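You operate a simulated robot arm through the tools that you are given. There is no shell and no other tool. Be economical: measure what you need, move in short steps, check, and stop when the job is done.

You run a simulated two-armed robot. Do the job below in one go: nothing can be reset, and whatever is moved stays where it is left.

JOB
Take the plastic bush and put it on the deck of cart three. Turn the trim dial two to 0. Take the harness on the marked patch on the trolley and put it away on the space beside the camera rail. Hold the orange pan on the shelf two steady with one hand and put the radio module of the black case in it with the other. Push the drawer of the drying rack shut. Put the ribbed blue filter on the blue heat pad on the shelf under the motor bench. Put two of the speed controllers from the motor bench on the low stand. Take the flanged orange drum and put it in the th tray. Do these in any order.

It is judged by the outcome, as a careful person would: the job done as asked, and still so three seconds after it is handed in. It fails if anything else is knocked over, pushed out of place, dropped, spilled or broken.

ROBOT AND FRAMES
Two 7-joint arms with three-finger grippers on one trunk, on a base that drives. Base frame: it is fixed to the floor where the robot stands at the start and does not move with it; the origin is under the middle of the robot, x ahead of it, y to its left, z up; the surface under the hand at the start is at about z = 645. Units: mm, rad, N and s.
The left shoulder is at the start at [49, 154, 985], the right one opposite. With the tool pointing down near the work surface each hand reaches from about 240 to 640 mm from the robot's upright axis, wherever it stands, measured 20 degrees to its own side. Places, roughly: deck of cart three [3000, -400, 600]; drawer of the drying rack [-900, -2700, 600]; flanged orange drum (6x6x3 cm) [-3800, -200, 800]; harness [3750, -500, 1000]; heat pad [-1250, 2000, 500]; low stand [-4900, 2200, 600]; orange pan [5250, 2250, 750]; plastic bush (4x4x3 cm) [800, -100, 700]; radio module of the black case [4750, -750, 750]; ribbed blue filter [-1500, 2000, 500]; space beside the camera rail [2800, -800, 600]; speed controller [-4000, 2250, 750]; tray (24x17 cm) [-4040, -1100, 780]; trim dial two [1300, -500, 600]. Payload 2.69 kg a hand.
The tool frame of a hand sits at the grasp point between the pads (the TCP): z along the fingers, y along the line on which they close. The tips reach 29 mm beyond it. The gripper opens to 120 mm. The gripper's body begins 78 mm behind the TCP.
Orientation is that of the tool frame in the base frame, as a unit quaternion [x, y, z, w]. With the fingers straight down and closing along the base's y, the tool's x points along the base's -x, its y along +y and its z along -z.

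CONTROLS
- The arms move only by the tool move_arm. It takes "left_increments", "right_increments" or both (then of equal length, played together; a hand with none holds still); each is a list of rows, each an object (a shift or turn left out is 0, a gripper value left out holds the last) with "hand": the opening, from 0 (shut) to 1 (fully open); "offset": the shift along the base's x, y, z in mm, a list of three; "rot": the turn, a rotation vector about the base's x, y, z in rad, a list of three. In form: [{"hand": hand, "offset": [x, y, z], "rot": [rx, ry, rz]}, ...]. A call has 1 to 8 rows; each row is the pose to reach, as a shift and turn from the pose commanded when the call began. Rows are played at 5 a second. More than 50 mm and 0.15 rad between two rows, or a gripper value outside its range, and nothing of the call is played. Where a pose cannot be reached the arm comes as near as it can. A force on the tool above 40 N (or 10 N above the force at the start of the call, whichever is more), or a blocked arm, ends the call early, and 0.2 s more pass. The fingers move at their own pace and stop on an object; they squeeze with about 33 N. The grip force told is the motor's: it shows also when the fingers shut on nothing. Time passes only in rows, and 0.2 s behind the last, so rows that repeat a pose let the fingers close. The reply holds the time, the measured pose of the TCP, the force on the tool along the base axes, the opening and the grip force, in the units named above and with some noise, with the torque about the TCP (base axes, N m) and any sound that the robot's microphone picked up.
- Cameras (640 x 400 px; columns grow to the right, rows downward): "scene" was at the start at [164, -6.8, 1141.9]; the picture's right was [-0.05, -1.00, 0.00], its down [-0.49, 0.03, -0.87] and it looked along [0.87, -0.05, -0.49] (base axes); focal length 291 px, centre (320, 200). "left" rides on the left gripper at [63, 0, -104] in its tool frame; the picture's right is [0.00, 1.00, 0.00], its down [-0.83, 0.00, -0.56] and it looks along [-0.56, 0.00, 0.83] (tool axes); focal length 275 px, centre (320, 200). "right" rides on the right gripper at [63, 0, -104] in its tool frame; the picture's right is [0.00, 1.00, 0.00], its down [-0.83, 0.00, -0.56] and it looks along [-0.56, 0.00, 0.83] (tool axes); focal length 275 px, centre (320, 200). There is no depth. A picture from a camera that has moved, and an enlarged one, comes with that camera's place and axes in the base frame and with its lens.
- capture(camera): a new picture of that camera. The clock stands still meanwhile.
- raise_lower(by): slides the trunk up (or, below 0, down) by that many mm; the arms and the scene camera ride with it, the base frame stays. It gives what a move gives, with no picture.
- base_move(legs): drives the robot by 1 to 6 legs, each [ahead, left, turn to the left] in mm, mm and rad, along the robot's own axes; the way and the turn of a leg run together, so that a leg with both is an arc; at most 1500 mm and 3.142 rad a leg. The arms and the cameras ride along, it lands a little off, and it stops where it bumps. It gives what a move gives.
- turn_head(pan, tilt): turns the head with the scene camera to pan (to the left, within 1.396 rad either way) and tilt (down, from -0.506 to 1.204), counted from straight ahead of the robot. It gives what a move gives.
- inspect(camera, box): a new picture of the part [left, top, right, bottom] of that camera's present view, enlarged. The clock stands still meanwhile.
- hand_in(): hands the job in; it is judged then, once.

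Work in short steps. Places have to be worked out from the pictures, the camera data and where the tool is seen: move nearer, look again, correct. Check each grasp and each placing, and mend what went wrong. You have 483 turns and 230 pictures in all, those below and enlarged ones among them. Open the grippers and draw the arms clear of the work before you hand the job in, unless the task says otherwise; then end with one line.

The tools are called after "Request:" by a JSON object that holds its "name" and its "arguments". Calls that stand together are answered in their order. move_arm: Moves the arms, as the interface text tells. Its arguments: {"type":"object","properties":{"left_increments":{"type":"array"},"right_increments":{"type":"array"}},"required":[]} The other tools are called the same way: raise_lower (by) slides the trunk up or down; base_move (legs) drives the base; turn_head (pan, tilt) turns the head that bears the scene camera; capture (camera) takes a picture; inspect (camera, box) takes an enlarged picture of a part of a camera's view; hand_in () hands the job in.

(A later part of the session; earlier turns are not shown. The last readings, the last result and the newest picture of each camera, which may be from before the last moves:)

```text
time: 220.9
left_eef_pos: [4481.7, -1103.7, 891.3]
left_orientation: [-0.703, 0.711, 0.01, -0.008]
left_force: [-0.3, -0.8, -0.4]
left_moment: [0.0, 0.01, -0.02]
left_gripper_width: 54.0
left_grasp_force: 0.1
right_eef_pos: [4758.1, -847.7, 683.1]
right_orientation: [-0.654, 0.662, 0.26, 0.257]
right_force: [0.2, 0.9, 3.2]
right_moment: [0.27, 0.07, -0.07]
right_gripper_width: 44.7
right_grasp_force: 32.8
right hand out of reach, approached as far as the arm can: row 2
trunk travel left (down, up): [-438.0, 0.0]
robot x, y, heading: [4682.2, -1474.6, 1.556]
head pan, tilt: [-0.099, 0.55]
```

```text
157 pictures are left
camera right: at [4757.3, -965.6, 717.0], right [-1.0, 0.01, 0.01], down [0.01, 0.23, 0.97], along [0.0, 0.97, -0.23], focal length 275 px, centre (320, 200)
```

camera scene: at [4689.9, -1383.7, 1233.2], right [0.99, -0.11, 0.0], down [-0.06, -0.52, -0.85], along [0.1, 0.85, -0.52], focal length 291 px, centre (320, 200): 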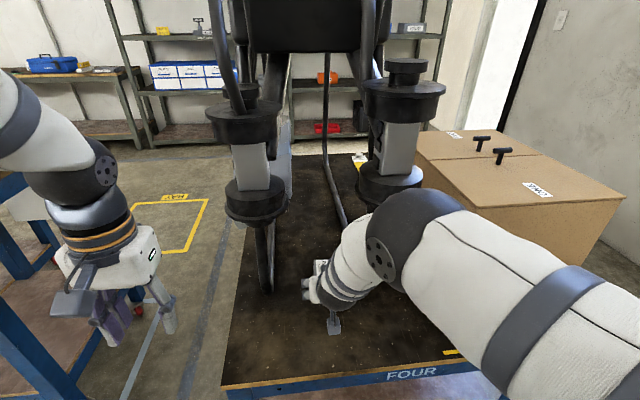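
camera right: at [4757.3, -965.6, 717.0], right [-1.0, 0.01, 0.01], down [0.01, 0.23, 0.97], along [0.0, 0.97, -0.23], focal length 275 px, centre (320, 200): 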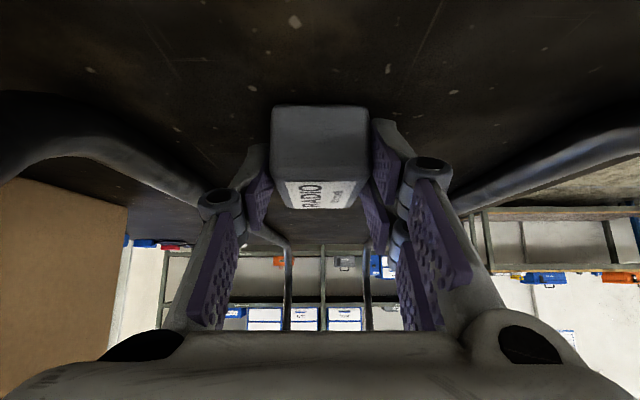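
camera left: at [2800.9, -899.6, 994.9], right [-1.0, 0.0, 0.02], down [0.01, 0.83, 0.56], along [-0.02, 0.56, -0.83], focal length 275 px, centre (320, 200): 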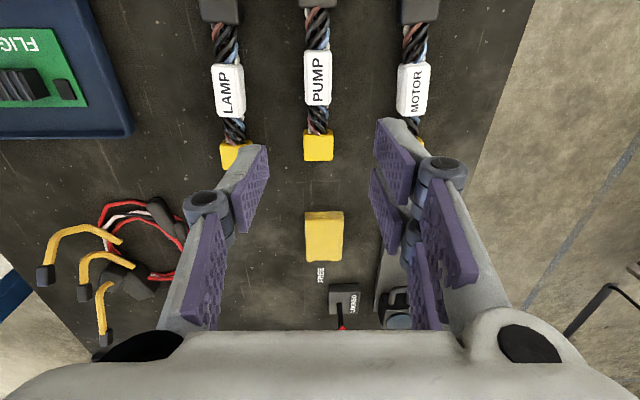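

Gripped at 44.7 mm. I lift 35 mm and back the base straight out.

Request:
{"name": "move_arm", "arguments": {"right_increments": [{"offset": [0, 0, 15]}, {"offset": [0, -15, 35]}, {"offset": [0, -60, 40]}, {"offset": [0, -105, 50]}]}}

Request:
{"name": "base_move", "arguments": {"legs": [[-330, 0, 0]]}}

Request:
{"name": "capture", "arguments": {"camera": "scene"}}

Request:
{"name": "capture", "arguments": {"camera": "right"}}

```text
time: 221.9
left_eef_pos: [4480.0, -1104.4, 891.8]
left_orientation: [-0.703, 0.711, 0.01, -0.008]
left_force: [-0.2, 0.5, 0.9]
left_moment: [0.01, 0.02, 0.01]
left_gripper_width: 53.9
left_grasp_force: 0.0
right_eef_pos: [4758.1, -954.0, 733.3]
right_orientation: [-0.653, 0.662, 0.261, 0.258]
right_force: [0.4, 0.6, -0.4]
right_moment: [-0.03, 0.01, -0.03]
right_gripper_width: 44.6
right_grasp_force: 33.5
trunk travel left (down, up): [-438.0, 0.0]
robot x, y, heading: [4680.5, -1474.0, 1.558]
head pan, tilt: [-0.099, 0.55]
```

```text
time: 224.1
left_eef_pos: [4477.1, -1433.9, 892.0]
left_orientation: [-0.701, 0.713, 0.01, -0.008]
left_force: [-0.4, -1.2, -0.3]
left_moment: [0.03, 0.02, -0.04]
left_gripper_width: 54.0
left_grasp_force: 0.1
right_eef_pos: [4756.0, -1287.0, 730.5]
right_orientation: [-0.653, 0.664, 0.259, 0.257]
right_force: [0.9, -0.1, -1.3]
right_moment: [-0.02, 0.02, 0.01]
right_gripper_width: 44.3
right_grasp_force: 32.5
trunk travel left (down, up): [-438.0, 0.0]
robot x, y, heading: [4677.1, -1806.6, 1.553]
head pan, tilt: [-0.099, 0.55]
```

```text
156 pictures are left
camera scene: at [4685.1, -1716.0, 1233.3], right [0.99, -0.12, 0.0], down [-0.06, -0.52, -0.85], along [0.1, 0.85, -0.52], focal length 291 px, centre (320, 200)
```

scene: 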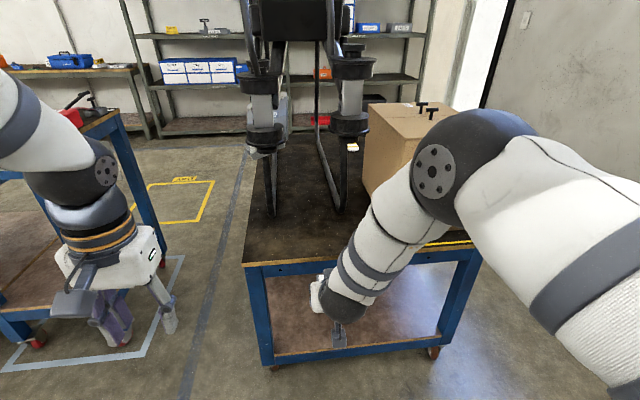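

```text
155 pictures are left
camera right: at [4754.1, -1403.7, 765.2], right [-1.0, 0.01, 0.01], down [0.01, 0.23, 0.97], along [0.01, 0.97, -0.23], focal length 275 px, centre (320, 200)
```

right: 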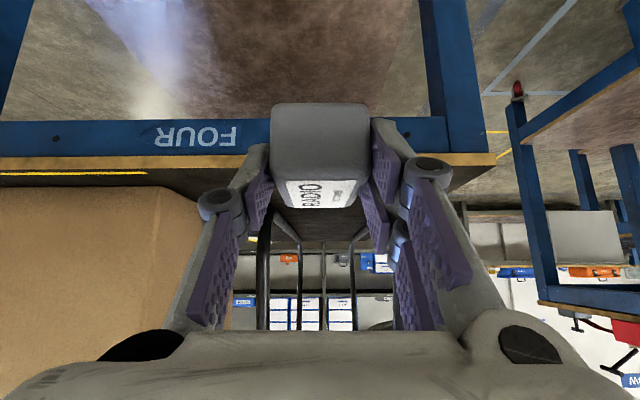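

The radio module is firmly held. The wide gap right of cart FOUR leads to the shelf: I sidle right to x≈5650 and look ahead.

Request:
{"name": "base_move", "arguments": {"legs": [[0, -1000, 0]]}}

Request:
{"name": "turn_head", "arguments": {"pan": 0.1, "tilt": 0.3}}

Request:
{"name": "capture", "arguments": {"camera": "scene"}}

```text
time: 231.9
left_eef_pos: [5451.7, -1456.1, 891.4]
left_orientation: [-0.698, 0.716, 0.01, -0.007]
left_force: [0.0, 0.8, 0.4]
left_moment: [-0.02, 0.02, 0.03]
left_gripper_width: 53.9
left_grasp_force: 0.2
right_eef_pos: [5731.8, -1309.4, 731.7]
right_orientation: [-0.65, 0.666, 0.259, 0.259]
right_force: [0.0, 0.2, -0.4]
right_moment: [-0.03, -0.01, -0.01]
right_gripper_width: 44.1
right_grasp_force: 32.7
trunk travel left (down, up): [-438.0, 0.0]
robot x, y, heading: [5647.0, -1831.4, 1.544]
head pan, tilt: [-0.099, 0.55]
```

```text
time: 232.7
left_eef_pos: [5451.5, -1454.5, 891.7]
left_orientation: [-0.697, 0.717, 0.011, -0.008]
left_force: [0.0, 0.5, 0.8]
left_moment: [0.02, 0.01, 0.0]
left_gripper_width: 53.9
left_grasp_force: 0.0
right_eef_pos: [5730.8, -1309.3, 731.1]
right_orientation: [-0.65, 0.666, 0.259, 0.258]
right_force: [-0.4, -0.1, -1.0]
right_moment: [-0.05, -0.02, 0.0]
right_gripper_width: 44.4
right_grasp_force: 33.0
trunk travel left (down, up): [-438.0, 0.0]
robot x, y, heading: [5651.5, -1829.4, 1.546]
head pan, tilt: [0.099, 0.3]
```

```text
154 pictures are left
camera scene: at [5639.8, -1733.8, 1256.2], right [1.0, 0.07, 0.0], down [0.02, -0.3, -0.96], along [-0.07, 0.95, -0.3], focal length 291 px, centre (320, 200)
```

scene: 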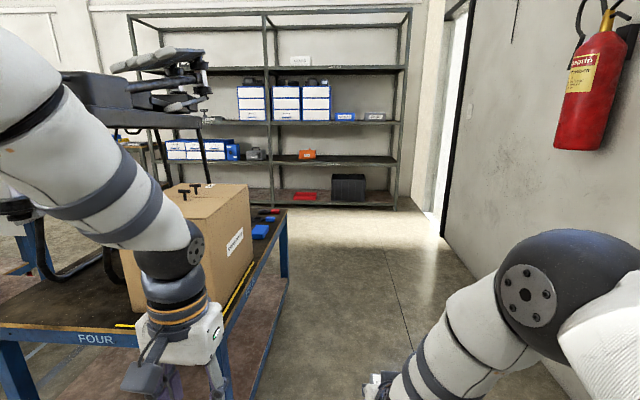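

Clear passage; the orange pan is visible on the second shelf. I shift right for clearance and drive up towards the shelf.

Request:
{"name": "base_move", "arguments": {"legs": [[0, -150, 0.025], [1450, 0, 0], [1300, 0, 0]]}}

Request:
{"name": "turn_head", "arguments": {"pan": 0.4, "tilt": 0.4}}

Request:
{"name": "capture", "arguments": {"camera": "scene"}}

```text
time: 247.5
left_eef_pos: [5755.1, 1324.5, 891.5]
left_orientation: [-0.676, 0.737, 0.011, -0.007]
left_force: [-0.3, 0.8, 0.1]
left_moment: [-0.01, -0.05, -0.02]
left_gripper_width: 54.2
left_grasp_force: 0.0
right_eef_pos: [6043.8, 1451.4, 731.3]
right_orientation: [-0.629, 0.686, 0.251, 0.266]
right_force: [0.2, 0.0, -2.1]
right_moment: [0.02, -0.01, 0.0]
right_gripper_width: 44.3
right_grasp_force: 33.2
trunk travel left (down, up): [-438.0, 0.0]
robot x, y, heading: [5926.2, 940.2, 1.48]
head pan, tilt: [0.099, 0.3]
```

```text
time: 248.3
left_eef_pos: [5755.8, 1323.0, 890.6]
left_orientation: [-0.676, 0.737, 0.011, -0.007]
left_force: [0.1, 0.1, 0.0]
left_moment: [-0.01, 0.0, 0.0]
left_gripper_width: 54.0
left_grasp_force: 0.1
right_eef_pos: [6042.2, 1453.0, 730.8]
right_orientation: [-0.629, 0.687, 0.25, 0.266]
right_force: [0.2, -0.5, -0.9]
right_moment: [-0.01, -0.01, 0.02]
right_gripper_width: 44.3
right_grasp_force: 33.1
trunk travel left (down, up): [-438.0, 0.0]
robot x, y, heading: [5926.9, 939.4, 1.482]
head pan, tilt: [0.4, 0.4]
```

```text
153 pictures are left
camera scene: at [5899.0, 1028.7, 1247.0], right [0.95, 0.31, 0.0], down [0.12, -0.37, -0.92], along [-0.28, 0.88, -0.39], focal length 291 px, centre (320, 200)
```

scene: 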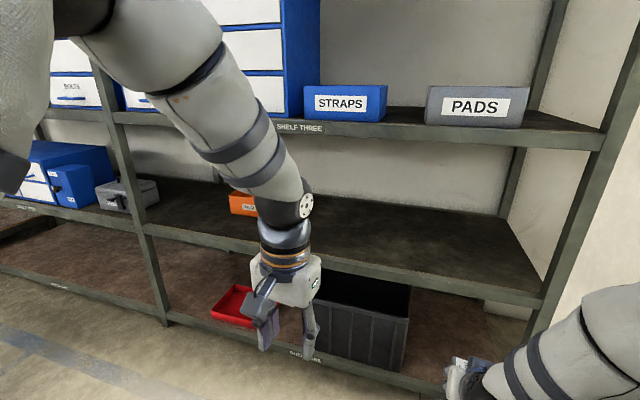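

The pan is at roughly [5085, 2225] on shelf two, under shelf three (z≈1107). I move sideways to face it and lower the trunk to look under shelf three.

Request:
{"name": "base_move", "arguments": {"legs": [[0, 0, 0.09], [0, 780, 0]]}}

Request:
{"name": "move_arm", "arguments": {"left_increments": [{"offset": [-40, 0, 0]}, {"offset": [-80, 0, 0]}, {"offset": [-80, 0, 0]}, {"offset": [-80, 0, 0]}], "right_increments": [{"offset": [30, 0, 40]}, {"offset": [60, 0, 80]}, {"offset": [90, 0, 120]}, {"offset": [90, 0, 160]}]}}

Request:
{"name": "raise_lower", "arguments": {"by": -250}}

Request:
{"name": "turn_head", "arguments": {"pan": 0.0, "tilt": 0.4}}

Request:
{"name": "capture", "arguments": {"camera": "scene"}}

```text
time: 255.2
left_eef_pos: [4939.7, 1307.2, 892.1]
left_orientation: [0.708, -0.706, -0.01, 0.007]
left_force: [1.0, -0.9, 0.0]
left_moment: [0.02, -0.03, -0.01]
left_gripper_width: 54.0
left_grasp_force: 0.0
right_eef_pos: [5215.9, 1460.1, 732.0]
right_orientation: [0.659, -0.658, -0.262, -0.255]
right_force: [-0.2, 0.0, -1.2]
right_moment: [-0.03, 0.03, -0.02]
right_gripper_width: 44.2
right_grasp_force: 32.0
trunk travel left (down, up): [-438.0, 0.0]
robot x, y, heading: [5148.7, 939.8, 1.575]
head pan, tilt: [0.4, 0.4]
```

```text
time: 256.2
left_eef_pos: [4860.6, 1304.4, 892.2]
left_orientation: [0.708, -0.707, -0.011, 0.006]
left_force: [-0.2, 0.1, 0.4]
left_moment: [-0.01, -0.04, 0.05]
left_gripper_width: 54.1
left_grasp_force: 0.1
right_eef_pos: [5305.8, 1458.9, 894.9]
right_orientation: [0.659, -0.658, -0.261, -0.255]
right_force: [-0.7, -0.4, -1.4]
right_moment: [-0.05, 0.0, -0.03]
right_gripper_width: 44.5
right_grasp_force: 32.6
trunk travel left (down, up): [-438.0, 0.0]
robot x, y, heading: [5144.9, 943.4, 1.575]
head pan, tilt: [0.4, 0.4]
```

```text
time: 258.8
left_eef_pos: [4860.5, 1269.8, 529.5]
left_orientation: [-0.695, 0.697, -0.117, -0.135]
left_force: [0.6, 0.3, 0.2]
left_moment: [-0.02, -0.02, -0.01]
left_gripper_width: 53.8
left_grasp_force: 0.1
right_eef_pos: [5306.7, 1441.2, 547.7]
right_orientation: [-0.682, 0.682, 0.189, 0.183]
right_force: [-0.1, -0.3, -1.1]
right_moment: [0.01, -0.01, 0.0]
right_gripper_width: 44.3
right_grasp_force: 33.7
trunk travel left (down, up): [-188.0, 250.0]
robot x, y, heading: [5145.8, 941.0, 1.576]
head pan, tilt: [0.4, 0.4]
```

```text
time: 259.7
left_eef_pos: [4861.3, 1269.3, 529.6]
left_orientation: [-0.695, 0.697, -0.117, -0.135]
left_force: [0.1, -0.2, -0.8]
left_moment: [0.0, -0.01, 0.0]
left_gripper_width: 54.0
left_grasp_force: 0.0
right_eef_pos: [5305.5, 1440.8, 550.3]
right_orientation: [0.683, -0.681, -0.191, -0.182]
right_force: [0.3, -0.8, -2.1]
right_moment: [0.01, -0.01, -0.01]
right_gripper_width: 44.3
right_grasp_force: 33.3
trunk travel left (down, up): [-188.0, 250.0]
robot x, y, heading: [5143.0, 937.9, 1.57]
head pan, tilt: [0.0, 0.4]
```

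```text
152 pictures are left
camera scene: at [5144.9, 1153.2, 979.8], right [1.0, 0.0, 0.0], down [0.0, -0.39, -0.92], along [0.0, 0.92, -0.39], focal length 291 px, centre (320, 200)
```

scene: 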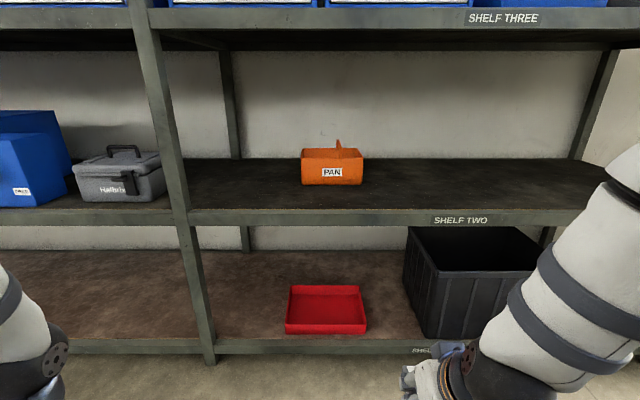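

Shelf two's surface is at z≈640 with front edge y≈1880; the pan spans about x 5084–5287, y 2082–2230, rim z≈735. I bring both hands up, nearly down-pointing with a slight forward pitch, before driving in.

Request:
{"name": "move_arm", "arguments": {"left_increments": [{"offset": [10, 5, 40], "rot": [0.1, 0, 0]}, {"offset": [25, 10, 80], "rot": [0.2, 0, 0]}, {"offset": [40, 15, 120], "rot": [0.3, 0, 0]}, {"offset": [55, 20, 160], "rot": [0.4, 0, 0]}, {"offset": [70, 25, 200], "rot": [0.5, 0, 0]}, {"offset": [85, 30, 240], "rot": [0.6, 0, 0]}, {"offset": [100, 30, 280], "rot": [0.7, 0, 0]}, {"offset": [118, 30, 300], "rot": [0.72, 0, 0]}], "right_increments": [{"offset": [-10, -15, 40]}, {"offset": [-20, -30, 80], "rot": [-0.05, 0, 0]}, {"offset": [-30, -50, 120], "rot": [-0.1, 0, 0]}, {"offset": [-45, -70, 160], "rot": [-0.15, 0, 0]}, {"offset": [-60, -90, 200], "rot": [-0.19, 0, 0]}, {"offset": [-75, -110, 240], "rot": [-0.19, 0, 0]}, {"offset": [-90, -130, 270], "rot": [-0.19, 0, 0]}, {"offset": [-100, -140, 280], "rot": [-0.19, 0, 0]}]}}

Request:
{"name": "capture", "arguments": {"camera": "scene"}}

```text
time: 261.5
left_eef_pos: [5053.1, 1415.8, 583.3]
left_orientation: [0.69, -0.659, 0.036, -0.298]
left_force: [-0.3, -0.4, 0.7]
left_moment: [-0.05, 0.07, 0.01]
left_gripper_width: 53.9
left_grasp_force: 0.1
left hand out of reach, approached as far as the arm can: row 1, 2, 3, 4, 5, 6, 7, 8
right_eef_pos: [5208.7, 1300.2, 825.5]
right_orientation: [-0.697, 0.697, 0.123, 0.117]
right_force: [-0.1, 0.2, -0.7]
right_moment: [0.0, -0.02, 0.03]
right_gripper_width: 44.4
right_grasp_force: 33.3
trunk travel left (down, up): [-188.0, 250.0]
robot x, y, heading: [5147.6, 937.1, 1.572]
head pan, tilt: [0.0, 0.4]
```

```text
151 pictures are left
camera scene: at [5145.4, 1153.0, 979.9], right [1.0, 0.0, 0.0], down [0.0, -0.39, -0.92], along [0.0, 0.92, -0.39], focal length 291 px, centre (320, 200)
```

scene: 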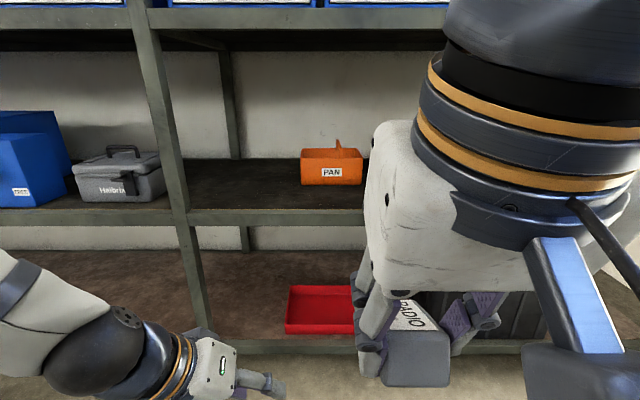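

The left arm is folded awkwardly at this trunk height. I raise the trunk 170 mm and try bringing the left hand back out to a normal down-pointing pose.

Request:
{"name": "raise_lower", "arguments": {"by": 170}}

Request:
{"name": "move_arm", "arguments": {"left_increments": [{"offset": [-20, 20, 40], "rot": [-0.1, 0, 0]}, {"offset": [-40, 40, 80], "rot": [-0.2, 0, 0]}, {"offset": [-60, 40, 120], "rot": [-0.3, 0, 0]}, {"offset": [-80, 40, 150], "rot": [-0.3, 0, 0]}]}}

Request:
{"name": "capture", "arguments": {"camera": "scene"}}

```text
time: 263.4
left_eef_pos: [5062.0, 1420.0, 745.7]
left_orientation: [0.69, -0.659, 0.036, -0.297]
left_force: [-0.6, 0.4, 0.0]
left_moment: [0.02, 0.01, 0.0]
left_gripper_width: 54.2
left_grasp_force: 0.1
right_eef_pos: [5205.0, 1300.4, 998.7]
right_orientation: [0.697, -0.697, -0.125, -0.117]
right_force: [-0.5, -0.5, -0.8]
right_moment: [-0.03, -0.01, 0.0]
right_gripper_width: 44.1
right_grasp_force: 33.3
trunk travel left (down, up): [-358.0, 80.0]
robot x, y, heading: [5144.1, 940.1, 1.573]
head pan, tilt: [0.0, 0.4]
```

```text
time: 264.4
left_eef_pos: [4981.4, 1459.3, 895.6]
left_orientation: [0.727, -0.646, 0.134, -0.19]
left_force: [0.1, -0.4, -0.4]
left_moment: [-0.01, 0.01, 0.01]
left_gripper_width: 54.3
left_grasp_force: 0.1
right_eef_pos: [5204.5, 1301.1, 998.1]
right_orientation: [-0.696, 0.697, 0.125, 0.117]
right_force: [0.0, 0.1, -1.4]
right_moment: [0.0, 0.0, 0.0]
right_gripper_width: 44.2
right_grasp_force: 32.8
trunk travel left (down, up): [-358.0, 80.0]
robot x, y, heading: [5143.7, 941.4, 1.569]
head pan, tilt: [0.0, 0.4]
```

```text
150 pictures are left
camera scene: at [5144.9, 1104.1, 1155.6], right [1.0, 0.0, 0.0], down [0.0, -0.39, -0.92], along [0.0, 0.92, -0.39], focal length 291 px, centre (320, 200)
```

scene: 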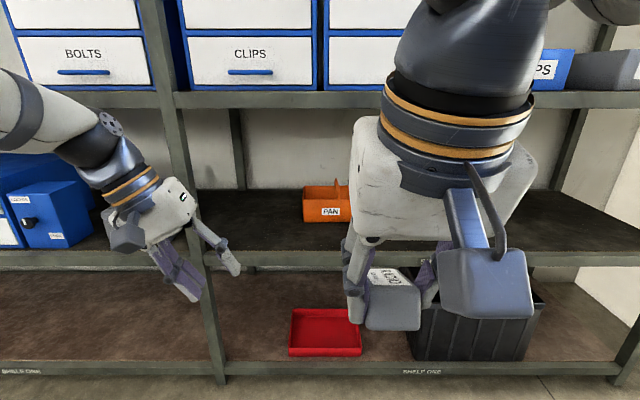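

The left arm is back to a normal shape. I straighten its wrist to point down with a slight forward pitch.

Request:
{"name": "move_arm", "arguments": {"left_increments": [{"rot": [0.054, 0.108, 0.039]}, {"rot": [0.108, 0.217, 0.079]}, {"rot": [0.161, 0.325, 0.118]}, {"rot": [0.215, 0.433, 0.157]}]}}

```text
time: 265.4
left_eef_pos: [4982.1, 1459.9, 895.6]
left_orientation: [0.762, -0.623, -0.111, -0.136]
left_force: [0.0, -0.8, -0.5]
left_moment: [0.01, -0.01, -0.02]
left_gripper_width: 54.2
left_grasp_force: 0.0
right_eef_pos: [5205.4, 1301.1, 997.6]
right_orientation: [-0.696, 0.697, 0.125, 0.117]
right_force: [-0.4, 0.2, -1.3]
right_moment: [-0.03, 0.0, -0.01]
right_gripper_width: 44.2
right_grasp_force: 32.5
trunk travel left (down, up): [-358.0, 80.0]
robot x, y, heading: [5146.0, 940.6, 1.575]
head pan, tilt: [0.0, 0.4]
```

Left hand is fine now. I pull it back and lower the trunk by 100 mm to keep the elbows below shelf three.

Request:
{"name": "move_arm", "arguments": {"left_increments": [{"offset": [-5, -40, 10], "rot": [0, 0.033, -0.089]}, {"offset": [-10, -80, 20], "rot": [0, 0.066, -0.178]}, {"offset": [-10, -100, 40], "rot": [0, 0.066, -0.178]}], "right_increments": [{"offset": [10, 10, -20]}, {"offset": [30, 20, -40]}, {"offset": [45, 30, -50]}]}}

Request:
{"name": "raise_lower", "arguments": {"by": -100}}

Request:
{"name": "base_move", "arguments": {"legs": [[0, -90, 0], [400, 0, 0]]}}

Request:
{"name": "capture", "arguments": {"camera": "scene"}}

```text
time: 266.2
left_eef_pos: [4970.1, 1360.6, 934.8]
left_orientation: [0.7, -0.693, -0.124, -0.122]
left_force: [-0.4, 0.2, 0.0]
left_moment: [0.0, 0.02, 0.01]
left_gripper_width: 54.0
left_grasp_force: 0.1
right_eef_pos: [5249.8, 1332.3, 948.0]
right_orientation: [0.697, -0.696, -0.124, -0.118]
right_force: [-0.1, -0.1, -1.6]
right_moment: [-0.05, 0.01, 0.0]
right_gripper_width: 44.0
right_grasp_force: 33.2
trunk travel left (down, up): [-358.0, 80.0]
robot x, y, heading: [5145.2, 942.5, 1.571]
head pan, tilt: [0.0, 0.4]
```

```text
time: 267.5
left_eef_pos: [4970.9, 1359.3, 836.9]
left_orientation: [0.7, -0.693, -0.123, -0.124]
left_force: [-0.6, -0.7, 0.7]
left_moment: [0.02, -0.02, -0.04]
left_gripper_width: 54.0
left_grasp_force: 0.0
right_eef_pos: [5250.8, 1331.6, 849.0]
right_orientation: [-0.697, 0.697, 0.124, 0.117]
right_force: [-0.2, 0.4, -0.8]
right_moment: [-0.02, -0.01, -0.02]
right_gripper_width: 44.4
right_grasp_force: 33.5
trunk travel left (down, up): [-258.0, 180.0]
robot x, y, heading: [5145.9, 943.4, 1.572]
head pan, tilt: [0.0, 0.4]
```

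```text
time: 271.0
left_eef_pos: [5057.4, 1769.3, 835.8]
left_orientation: [0.703, -0.69, -0.123, -0.123]
left_force: [0.4, 0.8, -0.8]
left_moment: [-0.02, -0.01, -0.03]
left_gripper_width: 54.0
left_grasp_force: 0.0
right_eef_pos: [5337.4, 1744.2, 847.7]
right_orientation: [0.701, -0.693, -0.125, -0.116]
right_force: [0.6, 1.0, -0.3]
right_moment: [-0.05, 0.03, 0.0]
right_gripper_width: 44.3
right_grasp_force: 32.7
trunk travel left (down, up): [-258.0, 180.0]
robot x, y, heading: [5231.8, 1352.5, 1.58]
head pan, tilt: [0.0, 0.4]
```

```text
149 pictures are left
camera scene: at [5233.1, 1545.8, 1050.6], right [1.0, 0.01, 0.0], down [0.0, -0.39, -0.92], along [-0.01, 0.92, -0.39], focal length 291 px, centre (320, 200)
```

scene: 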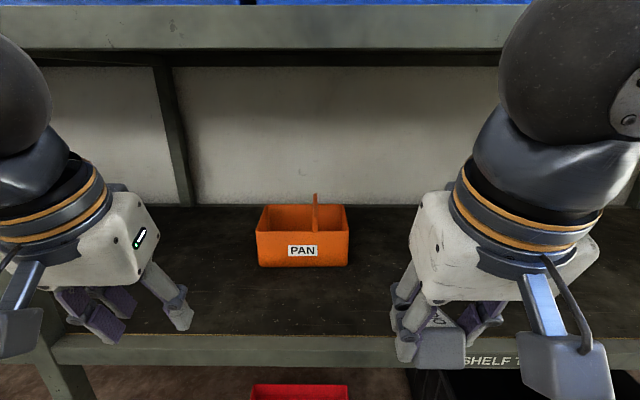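

The pan has a divider; its left compartment (x≈5090–5210) suits the radio. I'll hold the front wall's left end with the left hand tilted in from the left. First: right hand to the pitch at which the radio lies flat; left hand un-pitched, then yawed.

Request:
{"name": "move_arm", "arguments": {"left_increments": [{"offset": [-20, 0, 0], "rot": [-0.12, 0, 0]}, {"offset": [-40, 0, 0], "rot": [-0.24, 0, 0]}, {"offset": [-60, 0, 0], "rot": [-0.35, 0, 0]}, {"offset": [-60, 0, 0], "rot": [-0.35, 0, 0]}], "right_increments": [{"offset": [-10, 0, -15], "rot": [0.1, 0, 0]}, {"offset": [-20, 0, -30], "rot": [0.2, 0, 0]}, {"offset": [-30, 0, -45], "rot": [0.3, 0, 0]}, {"offset": [-40, 0, -55], "rot": [0.4, 0, 0]}]}}

Request:
{"name": "move_arm", "arguments": {"left_increments": [{"rot": [0, 0, -0.14]}, {"rot": [0, 0, -0.28]}, {"rot": [0, 0, -0.42]}, {"rot": [0, 0, -0.56]}, {"rot": [0, 0, -0.7]}, {"rot": [0, 0, -0.84]}, {"rot": [0, 0, -0.98]}, {"rot": [0, 0, -1.12]}]}}

Request:
{"name": "capture", "arguments": {"camera": "scene"}}

```text
time: 272.0
left_eef_pos: [4996.5, 1770.2, 838.3]
left_orientation: [0.713, -0.701, -0.001, 0.002]
left_force: [0.7, 1.3, -0.4]
left_moment: [0.02, -0.02, -0.01]
left_gripper_width: 53.9
left_grasp_force: 0.1
right_eef_pos: [5296.1, 1742.6, 794.1]
right_orientation: [0.663, -0.654, -0.261, -0.254]
right_force: [-0.1, -0.1, -1.1]
right_moment: [-0.03, 0.02, 0.01]
right_gripper_width: 44.4
right_grasp_force: 33.7
trunk travel left (down, up): [-258.0, 180.0]
robot x, y, heading: [5234.3, 1349.2, 1.582]
head pan, tilt: [0.0, 0.4]
```

```text
time: 273.8
left_eef_pos: [4996.5, 1768.7, 837.3]
left_orientation: [-0.231, 0.973, 0.002, 0.0]
left_force: [0.3, 0.7, -0.2]
left_moment: [-0.02, -0.02, 0.01]
left_gripper_width: 53.8
left_grasp_force: 0.1
right_eef_pos: [5297.0, 1741.4, 793.0]
right_orientation: [0.663, -0.655, -0.26, -0.253]
right_force: [0.7, -1.4, -0.4]
right_moment: [-0.01, -0.04, -0.01]
right_gripper_width: 44.5
right_grasp_force: 33.1
trunk travel left (down, up): [-258.0, 180.0]
robot x, y, heading: [5236.7, 1353.1, 1.58]
head pan, tilt: [0.0, 0.4]
```

```text
148 pictures are left
camera scene: at [5233.1, 1545.5, 1050.7], right [1.0, 0.01, 0.0], down [0.0, -0.39, -0.92], along [-0.01, 0.92, -0.39], focal length 291 px, centre (320, 200)
```

scene: 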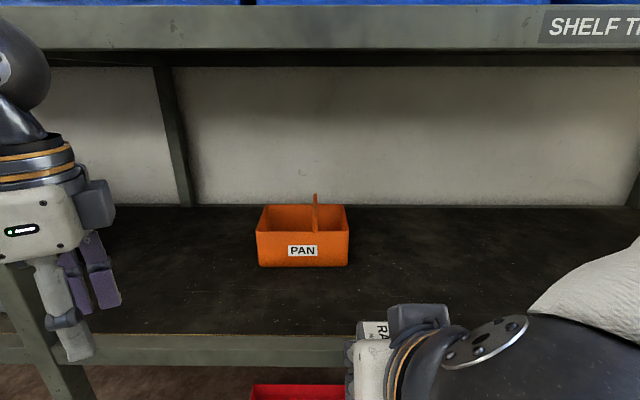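

Elbows are lower now. I check the left camera's view to be sure of its orientation.

Request:
{"name": "capture", "arguments": {"camera": "left"}}

```text
147 pictures are left
camera left: at [4941.4, 1740.7, 941.1], right [-0.45, 0.9, 0.0], down [0.75, 0.37, 0.56], along [0.5, 0.25, -0.83], focal length 275 px, centre (320, 200)
```

left: 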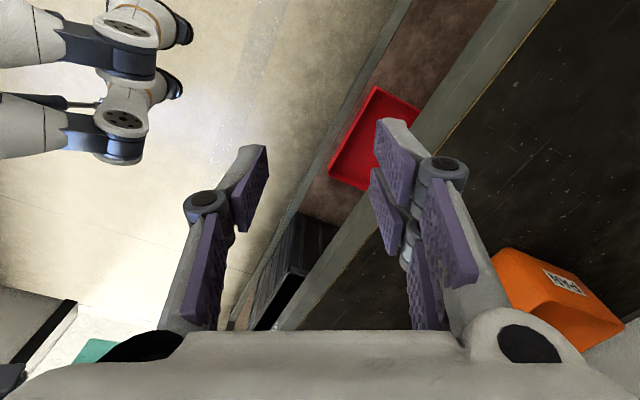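

Orientation is as intended. I finish the yaw and tilt the hand so the fingers point right-down.

Request:
{"name": "move_arm", "arguments": {"left_increments": [{"rot": [0, 0, -0.14]}, {"rot": [0, 0, -0.28]}, {"rot": [0, 0, -0.42]}, {"rot": [0, 0, -0.46]}]}}

Request:
{"name": "move_arm", "arguments": {"left_increments": [{"offset": [0, 0, 0], "rot": [0, -0.12, 0]}, {"offset": [10, 0, 0], "rot": [0, -0.24, 0]}, {"offset": [20, 0, 0], "rot": [0, -0.36, 0]}, {"offset": [30, 0, 0], "rot": [0, -0.48, 0]}, {"offset": [40, 0, 0], "rot": [0, -0.6, 0]}]}}

Request:
{"name": "capture", "arguments": {"camera": "scene"}}

```text
time: 274.8
left_eef_pos: [4997.7, 1769.2, 836.4]
left_orientation: [-0.003, 1.0, 0.001, 0.0]
left_force: [-1.0, 0.3, 0.8]
left_moment: [-0.01, 0.01, -0.02]
left_gripper_width: 54.3
left_grasp_force: 0.2
right_eef_pos: [5295.6, 1742.5, 793.6]
right_orientation: [0.664, -0.654, -0.26, -0.253]
right_force: [-0.4, 0.3, -1.6]
right_moment: [-0.02, 0.03, 0.01]
right_gripper_width: 44.6
right_grasp_force: 33.1
trunk travel left (down, up): [-258.0, 180.0]
robot x, y, heading: [5236.6, 1352.2, 1.576]
head pan, tilt: [0.0, 0.4]
```

```text
time: 276.0
left_eef_pos: [5038.0, 1768.8, 836.7]
left_orientation: [-0.004, 0.955, 0.0, 0.295]
left_force: [0.0, 0.0, -0.6]
left_moment: [0.01, 0.0, 0.01]
left_gripper_width: 53.9
left_grasp_force: 0.0
right_eef_pos: [5296.3, 1742.3, 794.4]
right_orientation: [0.663, -0.655, -0.26, -0.253]
right_force: [0.4, 0.2, -1.6]
right_moment: [-0.03, -0.02, 0.01]
right_gripper_width: 44.7
right_grasp_force: 33.3
trunk travel left (down, up): [-258.0, 180.0]
robot x, y, heading: [5236.0, 1353.4, 1.577]
head pan, tilt: [0.0, 0.4]
```

```text
146 pictures are left
camera scene: at [5233.0, 1545.5, 1050.7], right [1.0, 0.01, 0.0], down [0.0, -0.39, -0.92], along [-0.01, 0.92, -0.39], focal length 291 px, centre (320, 200)
```

scene: 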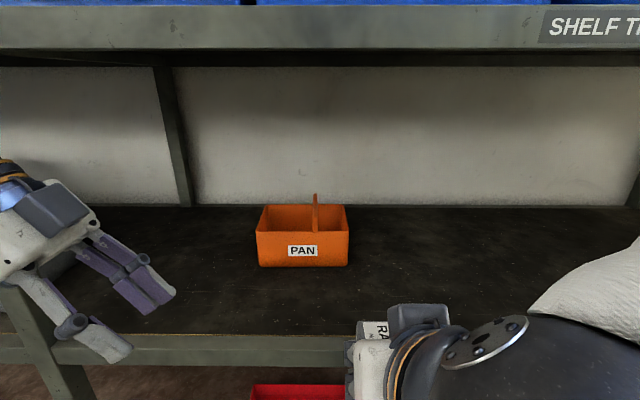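

Good posture. I lower the left hand slightly and drive in 210 mm.

Request:
{"name": "move_arm", "arguments": {"left_increments": [{"offset": [-10, 0, -30]}, {"offset": [-20, 0, -55]}]}}

Request:
{"name": "base_move", "arguments": {"legs": [[205, 0, 0]]}}

Request:
{"name": "turn_head", "arguments": {"pan": 0.1, "tilt": 0.6}}

Request:
{"name": "capture", "arguments": {"camera": "scene"}}

Request:
{"name": "capture", "arguments": {"camera": "left"}}

```text
time: 276.6
left_eef_pos: [5019.0, 1766.5, 781.3]
left_orientation: [-0.005, 0.955, 0.0, 0.296]
left_force: [0.8, -0.1, 0.1]
left_moment: [0.0, 0.0, 0.0]
left_gripper_width: 53.8
left_grasp_force: 0.1
right_eef_pos: [5295.4, 1742.5, 794.1]
right_orientation: [0.663, -0.655, -0.26, -0.253]
right_force: [-0.1, 0.4, -0.9]
right_moment: [-0.04, -0.04, -0.01]
right_gripper_width: 44.1
right_grasp_force: 32.6
trunk travel left (down, up): [-258.0, 180.0]
robot x, y, heading: [5232.9, 1350.6, 1.582]
head pan, tilt: [0.0, 0.4]
```

```text
time: 278.3
left_eef_pos: [5016.4, 1973.7, 781.2]
left_orientation: [-0.005, 0.956, 0.001, 0.295]
left_force: [-0.2, 0.8, -0.1]
left_moment: [-0.04, 0.01, -0.02]
left_gripper_width: 54.0
left_grasp_force: 0.1
right_eef_pos: [5294.6, 1949.5, 793.4]
right_orientation: [0.663, -0.655, -0.26, -0.253]
right_force: [-0.2, 0.1, -0.7]
right_moment: [-0.04, 0.04, 0.0]
right_gripper_width: 44.1
right_grasp_force: 32.8
trunk travel left (down, up): [-258.0, 180.0]
robot x, y, heading: [5234.4, 1555.6, 1.581]
head pan, tilt: [0.0, 0.4]
```

```text
time: 279.0
left_eef_pos: [5015.9, 1972.7, 781.6]
left_orientation: [-0.004, 0.956, 0.0, 0.295]
left_force: [0.5, -0.2, 0.8]
left_moment: [0.02, -0.04, -0.01]
left_gripper_width: 53.8
left_grasp_force: 0.0
right_eef_pos: [5293.6, 1948.2, 792.8]
right_orientation: [0.663, -0.655, -0.26, -0.254]
right_force: [-0.3, 0.1, -1.2]
right_moment: [-0.01, -0.01, -0.02]
right_gripper_width: 44.3
right_grasp_force: 32.9
trunk travel left (down, up): [-258.0, 180.0]
robot x, y, heading: [5235.7, 1562.4, 1.581]
head pan, tilt: [0.099, 0.6]
```

```text
145 pictures are left
camera scene: at [5222.1, 1746.7, 1032.5], right [0.99, 0.11, 0.0], down [0.06, -0.56, -0.83], along [-0.09, 0.82, -0.56], focal length 291 px, centre (320, 200)
```

scene: 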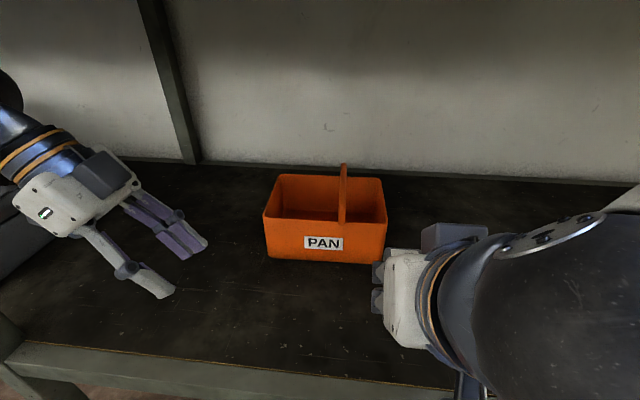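

```text
144 pictures are left
camera left: at [4905.3, 1972.3, 832.1], right [-0.01, 1.0, 0.0], down [0.37, 0.0, 0.93], along [0.93, 0.0, -0.37], focal length 275 px, centre (320, 200)
```

left: 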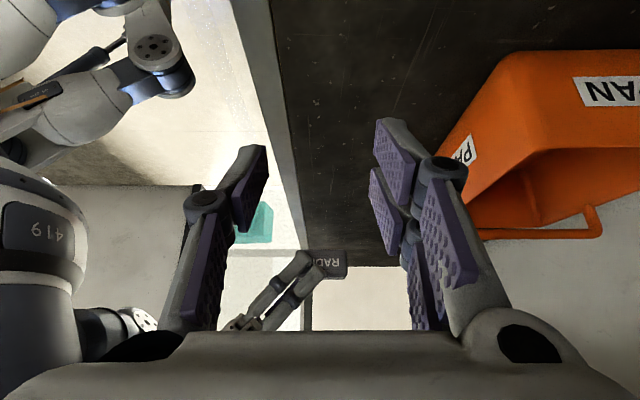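

It's an open box with a bail handle at x≈5212, rim z≈743. To keep the hands apart I'll instead hold the left wall near its back with the left hand almost vertical. I rotate the left hand back.

Request:
{"name": "move_arm", "arguments": {"left_increments": [{"offset": [-10, 0, 0], "rot": [0, 0.12, 0]}, {"offset": [-20, 0, 0], "rot": [0, 0.24, 0]}, {"offset": [-30, 0, 0], "rot": [0, 0.36, 0]}, {"offset": [-30, 0, 0], "rot": [0, 0.48, 0]}, {"offset": [-30, 0, 0], "rot": [0, 0.6, 0]}]}}

Request:
{"name": "move_arm", "arguments": {"left_increments": [{"rot": [0, 0, 0.14]}, {"rot": [0, 0, 0.28]}, {"rot": [0, 0, 0.42]}, {"rot": [0, 0, 0.56]}, {"rot": [0, 0, 0.7]}, {"rot": [0, 0, 0.84]}, {"rot": [0, 0, 0.98]}, {"rot": [0, 0, 1.12]}]}}

Request:
{"name": "move_arm", "arguments": {"left_increments": [{"rot": [0, 0, 0.14]}, {"rot": [0, 0, 0.28]}, {"rot": [0, 0, 0.45]}]}}

Request:
{"name": "move_arm", "arguments": {"left_increments": [{"rot": [0.1, 0, 0]}, {"rot": [0.2, 0, 0]}, {"rot": [0.3, 0, 0]}, {"offset": [0, 30, 0], "rot": [0.3, 0, 0]}]}}

Request:
{"name": "capture", "arguments": {"camera": "scene"}}

```text
time: 280.2
left_eef_pos: [4985.1, 1972.8, 781.3]
left_orientation: [-0.004, 1.0, 0.002, -0.002]
left_force: [0.3, 0.2, 0.2]
left_moment: [0.01, 0.01, 0.02]
left_gripper_width: 54.0
left_grasp_force: 0.1
right_eef_pos: [5294.1, 1947.1, 794.0]
right_orientation: [0.663, -0.655, -0.26, -0.254]
right_force: [-0.1, -0.1, -1.2]
right_moment: [-0.03, 0.03, 0.01]
right_gripper_width: 44.2
right_grasp_force: 32.8
trunk travel left (down, up): [-258.0, 180.0]
robot x, y, heading: [5236.0, 1556.6, 1.583]
head pan, tilt: [0.099, 0.6]
```

```text
time: 282.0
left_eef_pos: [4985.7, 1972.8, 781.5]
left_orientation: [-0.536, 0.844, 0.001, -0.001]
left_force: [-0.1, -0.1, -0.2]
left_moment: [-0.01, -0.01, -0.01]
left_gripper_width: 54.0
left_grasp_force: 0.1
right_eef_pos: [5294.5, 1948.0, 793.1]
right_orientation: [0.663, -0.655, -0.26, -0.254]
right_force: [0.1, 0.1, -1.1]
right_moment: [-0.02, 0.0, -0.02]
right_gripper_width: 44.3
right_grasp_force: 32.7
trunk travel left (down, up): [-258.0, 180.0]
robot x, y, heading: [5231.0, 1559.6, 1.582]
head pan, tilt: [0.099, 0.6]
```

```text
refused: row 3 steps farther than a row can; nothing moved
```

```text
time: 283.0
left_eef_pos: [4984.8, 2003.6, 783.1]
left_orientation: [-0.529, 0.835, 0.127, 0.079]
left_force: [1.0, 0.1, -0.2]
left_moment: [0.02, -0.01, 0.03]
left_gripper_width: 53.9
left_grasp_force: 0.0
right_eef_pos: [5293.1, 1949.2, 794.6]
right_orientation: [0.663, -0.654, -0.261, -0.253]
right_force: [0.5, 0.4, -0.6]
right_moment: [-0.04, 0.0, 0.01]
right_gripper_width: 44.5
right_grasp_force: 33.1
trunk travel left (down, up): [-258.0, 180.0]
robot x, y, heading: [5233.0, 1558.8, 1.581]
head pan, tilt: [0.099, 0.6]
```

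```text
143 pictures are left
camera scene: at [5222.2, 1746.9, 1032.4], right [0.99, 0.11, 0.0], down [0.06, -0.56, -0.82], along [-0.09, 0.82, -0.57], focal length 291 px, centre (320, 200)
```

scene: 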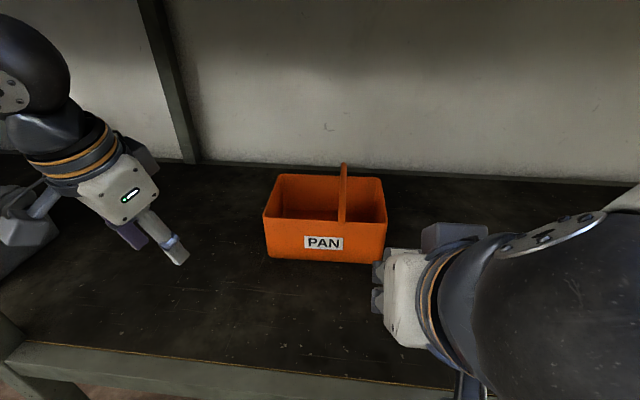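

I apply the remaining yaw about the tool axis, move the left hand toward the pan's left wall, and check.

Request:
{"name": "move_arm", "arguments": {"left_increments": [{"offset": [10, 20, -5], "rot": [0, -0.033, 0.108]}, {"offset": [20, 50, -5], "rot": [0, -0.067, 0.215]}, {"offset": [30, 90, -5], "rot": [0, -0.1, 0.323]}, {"offset": [40, 130, -5], "rot": [0, -0.133, 0.43]}, {"offset": [55, 170, -5], "rot": [0, -0.133, 0.43]}]}}

Request:
{"name": "capture", "arguments": {"camera": "scene"}}

Request:
{"name": "capture", "arguments": {"camera": "left"}}

```text
time: 284.2
left_eef_pos: [5033.4, 2172.1, 772.8]
left_orientation: [0.704, -0.695, -0.101, -0.108]
left_force: [-0.3, 0.4, -0.5]
left_moment: [-0.01, 0.04, -0.01]
left_gripper_width: 54.0
left_grasp_force: 0.0
right_eef_pos: [5287.0, 1948.0, 793.9]
right_orientation: [0.664, -0.653, -0.258, -0.257]
right_force: [-0.5, 0.8, 0.1]
right_moment: [0.0, -0.03, -0.03]
right_gripper_width: 44.2
right_grasp_force: 33.2
trunk travel left (down, up): [-258.0, 180.0]
robot x, y, heading: [5231.3, 1560.2, 1.582]
head pan, tilt: [0.099, 0.6]
```

```text
142 pictures are left
camera scene: at [5214.1, 1745.0, 1032.7], right [0.99, 0.11, 0.01], down [0.07, -0.56, -0.83], along [-0.09, 0.82, -0.56], focal length 291 px, centre (320, 200)
```

scene: 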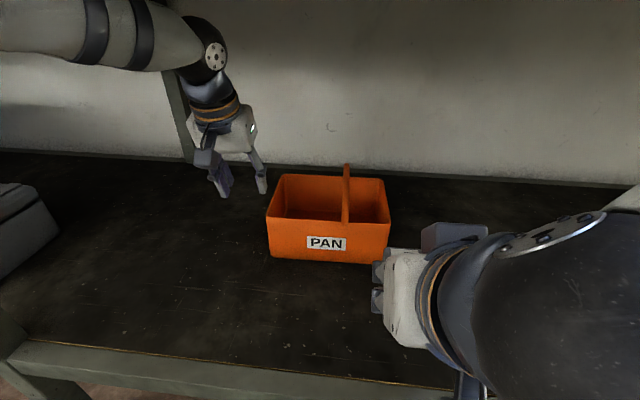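

```text
141 pictures are left
camera left: at [5032.8, 2081.4, 852.8], right [-1.0, -0.01, -0.01], down [-0.01, 0.63, 0.78], along [0.0, 0.78, -0.63], focal length 275 px, centre (320, 200)
```

left: 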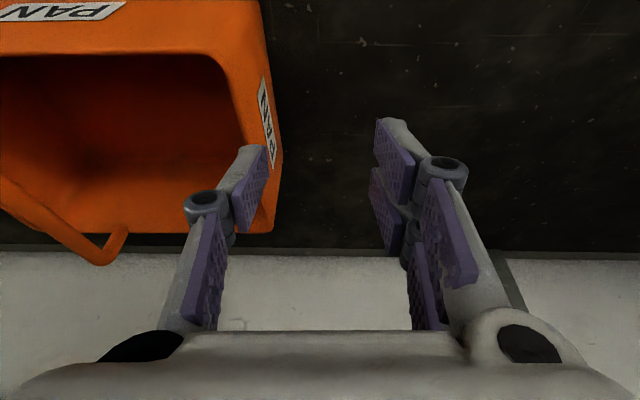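

The wall's centre is at x≈5079. I add a little pitch (keeping the forearm low under shelf three), raise the tips above the rim and move over the wall.

Request:
{"name": "move_arm", "arguments": {"left_increments": [{"hand": 0.5, "offset": [0, 5, 5], "rot": [0.07, 0, 0]}, {"offset": [0, 15, 12], "rot": [0.15, 0, 0]}, {"offset": [20, 25, 14], "rot": [0.15, 0, 0]}, {"offset": [40, 35, 14], "rot": [0.15, 0, 0]}, {"offset": [46, 35, 12], "rot": [0.15, 0, 0]}]}}

Request:
{"name": "capture", "arguments": {"camera": "left"}}

Request:
{"name": "capture", "arguments": {"camera": "scene"}}

```text
time: 285.6
left_eef_pos: [5059.2, 2204.9, 770.0]
left_orientation: [0.706, -0.677, -0.14, -0.152]
left_force: [0.4, 0.3, -0.2]
left_moment: [-0.02, 0.01, 0.01]
left_gripper_width: 60.0
left_grasp_force: 0.0
right_eef_pos: [5280.1, 1950.3, 795.1]
right_orientation: [0.668, -0.65, -0.256, -0.256]
right_force: [-0.5, -0.3, -1.2]
right_moment: [-0.04, -0.03, -0.03]
right_gripper_width: 44.3
right_grasp_force: 33.2
trunk travel left (down, up): [-258.0, 180.0]
robot x, y, heading: [5230.8, 1555.2, 1.593]
head pan, tilt: [0.099, 0.6]
stopped in row 5 (left hand): the arm was blocked; the commanded pose is now the measured one
```

```text
140 pictures are left
camera left: at [5061.5, 2105.7, 839.3], right [-1.0, -0.03, -0.02], down [-0.04, 0.54, 0.84], along [-0.01, 0.84, -0.54], focal length 275 px, centre (320, 200)
```

left: 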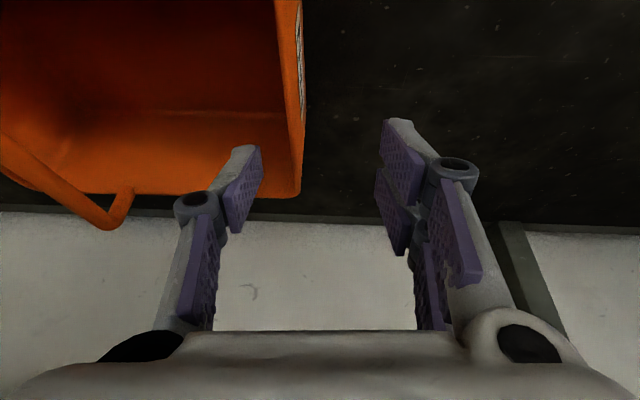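

```text
139 pictures are left
camera scene: at [5206.9, 1747.9, 1032.5], right [0.99, 0.12, 0.01], down [0.08, -0.56, -0.82], along [-0.09, 0.82, -0.57], focal length 291 px, centre (320, 200)
```

scene: 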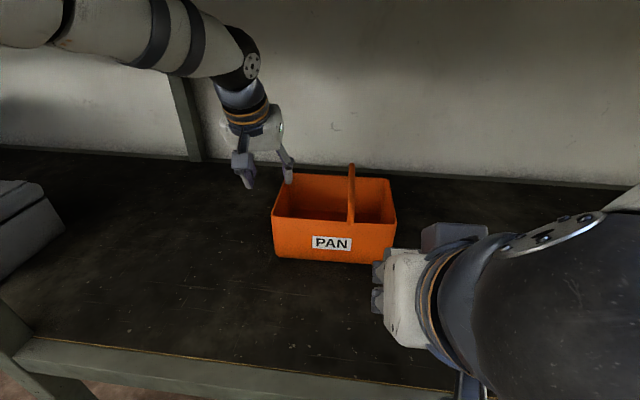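

The left arm is blocked somewhere up its length, not at the tool. I look at the arm to find where.

Request:
{"name": "turn_head", "arguments": {"pan": 1.1, "tilt": 0.1}}

Request:
{"name": "capture", "arguments": {"camera": "scene"}}

```text
time: 286.9
left_eef_pos: [5062.2, 2207.3, 770.7]
left_orientation: [0.706, -0.677, -0.139, -0.155]
left_force: [1.1, -0.1, -0.4]
left_moment: [0.03, 0.03, 0.02]
left_gripper_width: 60.1
left_grasp_force: 0.2
right_eef_pos: [5282.4, 1950.0, 794.8]
right_orientation: [0.667, -0.651, -0.256, -0.257]
right_force: [-0.9, 0.3, -0.5]
right_moment: [-0.03, -0.02, -0.01]
right_gripper_width: 44.3
right_grasp_force: 33.5
trunk travel left (down, up): [-258.0, 180.0]
robot x, y, heading: [5232.4, 1558.5, 1.585]
head pan, tilt: [1.1, 0.099]
```

```text
138 pictures are left
camera scene: at [5134.7, 1700.7, 1077.1], right [0.44, 0.9, 0.0], down [0.1, -0.05, -0.99], along [-0.89, 0.44, -0.11], focal length 291 px, centre (320, 200)
```

scene: 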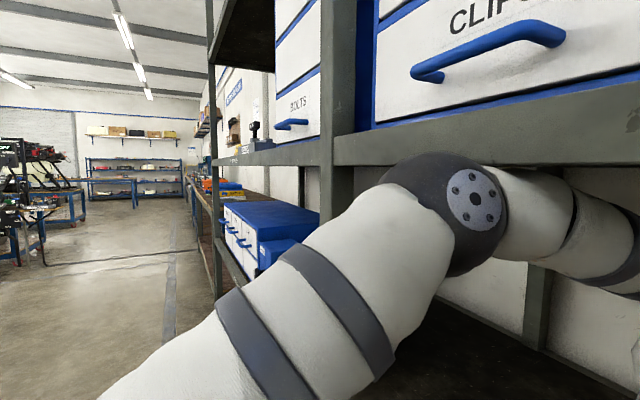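

The elbow's top is under shelf three's lip. I move the left hand clear of the pan, lower the trunk 70 mm, and raise the hands back.

Request:
{"name": "move_arm", "arguments": {"left_increments": [{"offset": [-25, -10, 0]}, {"offset": [-50, -25, 0]}]}}

Request:
{"name": "raise_lower", "arguments": {"by": -70}}

Request:
{"name": "move_arm", "arguments": {"left_increments": [{"offset": [0, 0, 40]}, {"offset": [0, 10, 80]}], "right_increments": [{"offset": [0, 0, 30]}, {"offset": [0, 0, 60]}]}}

Request:
{"name": "capture", "arguments": {"camera": "scene"}}

```text
time: 287.7
left_eef_pos: [5033.0, 2169.5, 722.0]
left_orientation: [0.704, -0.692, -0.113, -0.114]
left_force: [-0.8, 0.8, 0.5]
left_moment: [-0.01, 0.02, -0.01]
left_gripper_width: 59.9
left_grasp_force: 0.1
right_eef_pos: [5296.4, 1945.9, 795.7]
right_orientation: [0.663, -0.654, -0.261, -0.254]
right_force: [-0.1, -0.8, -1.2]
right_moment: [-0.04, 0.0, 0.03]
right_gripper_width: 44.4
right_grasp_force: 32.8
trunk travel left (down, up): [-258.0, 180.0]
robot x, y, heading: [5242.1, 1554.6, 1.579]
head pan, tilt: [1.1, 0.099]
stopped in row 2 (left hand): the arm was blocked; the commanded pose is now the measured one
```

```text
time: 288.8
left_eef_pos: [5031.8, 2171.5, 653.6]
left_orientation: [0.704, -0.691, -0.116, -0.118]
left_force: [0.0, 1.2, 1.3]
left_moment: [-0.03, 0.06, 0.06]
left_gripper_width: 60.1
left_grasp_force: 0.0
right_eef_pos: [5296.0, 1948.8, 723.6]
right_orientation: [0.663, -0.654, -0.26, -0.254]
right_force: [-0.1, 0.1, -0.5]
right_moment: [-0.03, 0.01, 0.06]
right_gripper_width: 44.2
right_grasp_force: 33.1
trunk travel left (down, up): [-188.0, 250.0]
robot x, y, heading: [5236.2, 1554.3, 1.579]
head pan, tilt: [1.1, 0.099]
```

```text
time: 289.4
left_eef_pos: [5031.9, 2179.5, 733.1]
left_orientation: [0.704, -0.69, -0.116, -0.117]
left_force: [-0.4, -0.2, 0.1]
left_moment: [0.0, -0.03, 0.0]
left_gripper_width: 60.2
left_grasp_force: 0.1
right_eef_pos: [5297.2, 1945.9, 786.1]
right_orientation: [0.663, -0.654, -0.26, -0.253]
right_force: [-0.3, -1.0, -1.3]
right_moment: [-0.03, 0.0, 0.01]
right_gripper_width: 44.1
right_grasp_force: 33.1
trunk travel left (down, up): [-188.0, 250.0]
robot x, y, heading: [5234.5, 1556.1, 1.58]
head pan, tilt: [1.1, 0.099]
```

```text
137 pictures are left
camera scene: at [5151.0, 1717.6, 1007.8], right [0.44, 0.9, 0.0], down [0.09, -0.04, -1.0], along [-0.89, 0.44, -0.1], focal length 291 px, centre (320, 200)
```

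scene: 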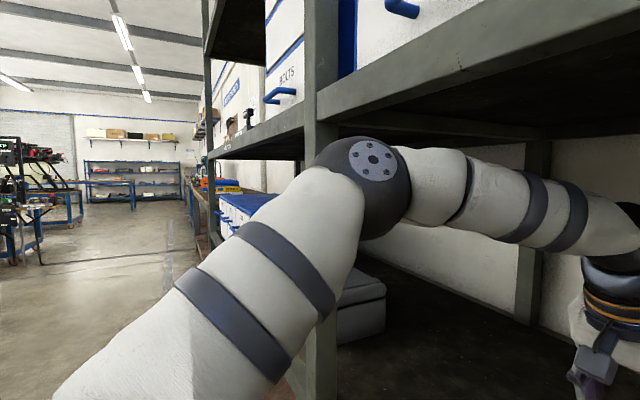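

The shelf surface must be about z 620 (the two views also agree there): pan y≈2140–2288, rim z≈725, left wall x≈5080. The elbow is free now. I raise the left hand above the rim, move over the wall and look.

Request:
{"name": "move_arm", "arguments": {"left_increments": [{"offset": [0, 5, 20]}, {"offset": [0, 10, 36]}, {"offset": [24, 20, 36]}, {"offset": [46, 30, 36]}]}}

Request:
{"name": "turn_head", "arguments": {"pan": 0.1, "tilt": 0.6}}

Request:
{"name": "capture", "arguments": {"camera": "scene"}}

Request:
{"name": "capture", "arguments": {"camera": "left"}}

```text
time: 290.4
left_eef_pos: [5078.4, 2211.7, 770.0]
left_orientation: [0.704, -0.691, -0.115, -0.119]
left_force: [0.3, 0.4, 0.2]
left_moment: [-0.01, 0.02, 0.0]
left_gripper_width: 60.0
left_grasp_force: 0.0
right_eef_pos: [5296.9, 1947.5, 785.5]
right_orientation: [0.664, -0.654, -0.261, -0.253]
right_force: [-1.1, 0.8, -2.0]
right_moment: [-0.03, 0.01, 0.0]
right_gripper_width: 44.3
right_grasp_force: 33.4
trunk travel left (down, up): [-188.0, 250.0]
robot x, y, heading: [5235.2, 1554.4, 1.581]
head pan, tilt: [1.1, 0.099]
```

```text
time: 291.6
left_eef_pos: [5077.0, 2212.4, 770.1]
left_orientation: [0.704, -0.691, -0.115, -0.118]
left_force: [0.7, 0.0, 0.1]
left_moment: [0.0, 0.03, 0.0]
left_gripper_width: 60.0
left_grasp_force: 0.1
right_eef_pos: [5298.4, 1947.6, 782.5]
right_orientation: [0.663, -0.655, -0.257, -0.254]
right_force: [0.1, 0.2, -1.8]
right_moment: [-0.06, -0.02, 0.02]
right_gripper_width: 44.4
right_grasp_force: 33.3
trunk travel left (down, up): [-188.0, 250.0]
robot x, y, heading: [5237.5, 1557.2, 1.584]
head pan, tilt: [0.099, 0.6]
```

```text
136 pictures are left
camera scene: at [5199.8, 1761.1, 969.3], right [0.93, 0.37, 0.0], down [0.18, -0.46, -0.87], along [-0.32, 0.81, -0.49], focal length 291 px, centre (320, 200)
```

scene: 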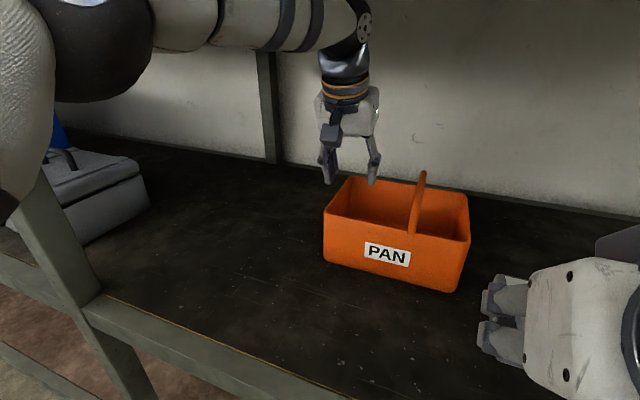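

```text
135 pictures are left
camera left: at [5079.1, 2118.0, 848.3], right [-1.0, -0.01, -0.01], down [-0.01, 0.6, 0.8], along [-0.01, 0.8, -0.6], focal length 275 px, centre (320, 200)
```

left: 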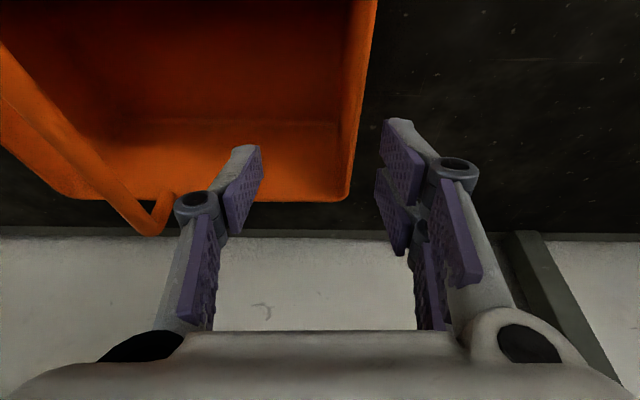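

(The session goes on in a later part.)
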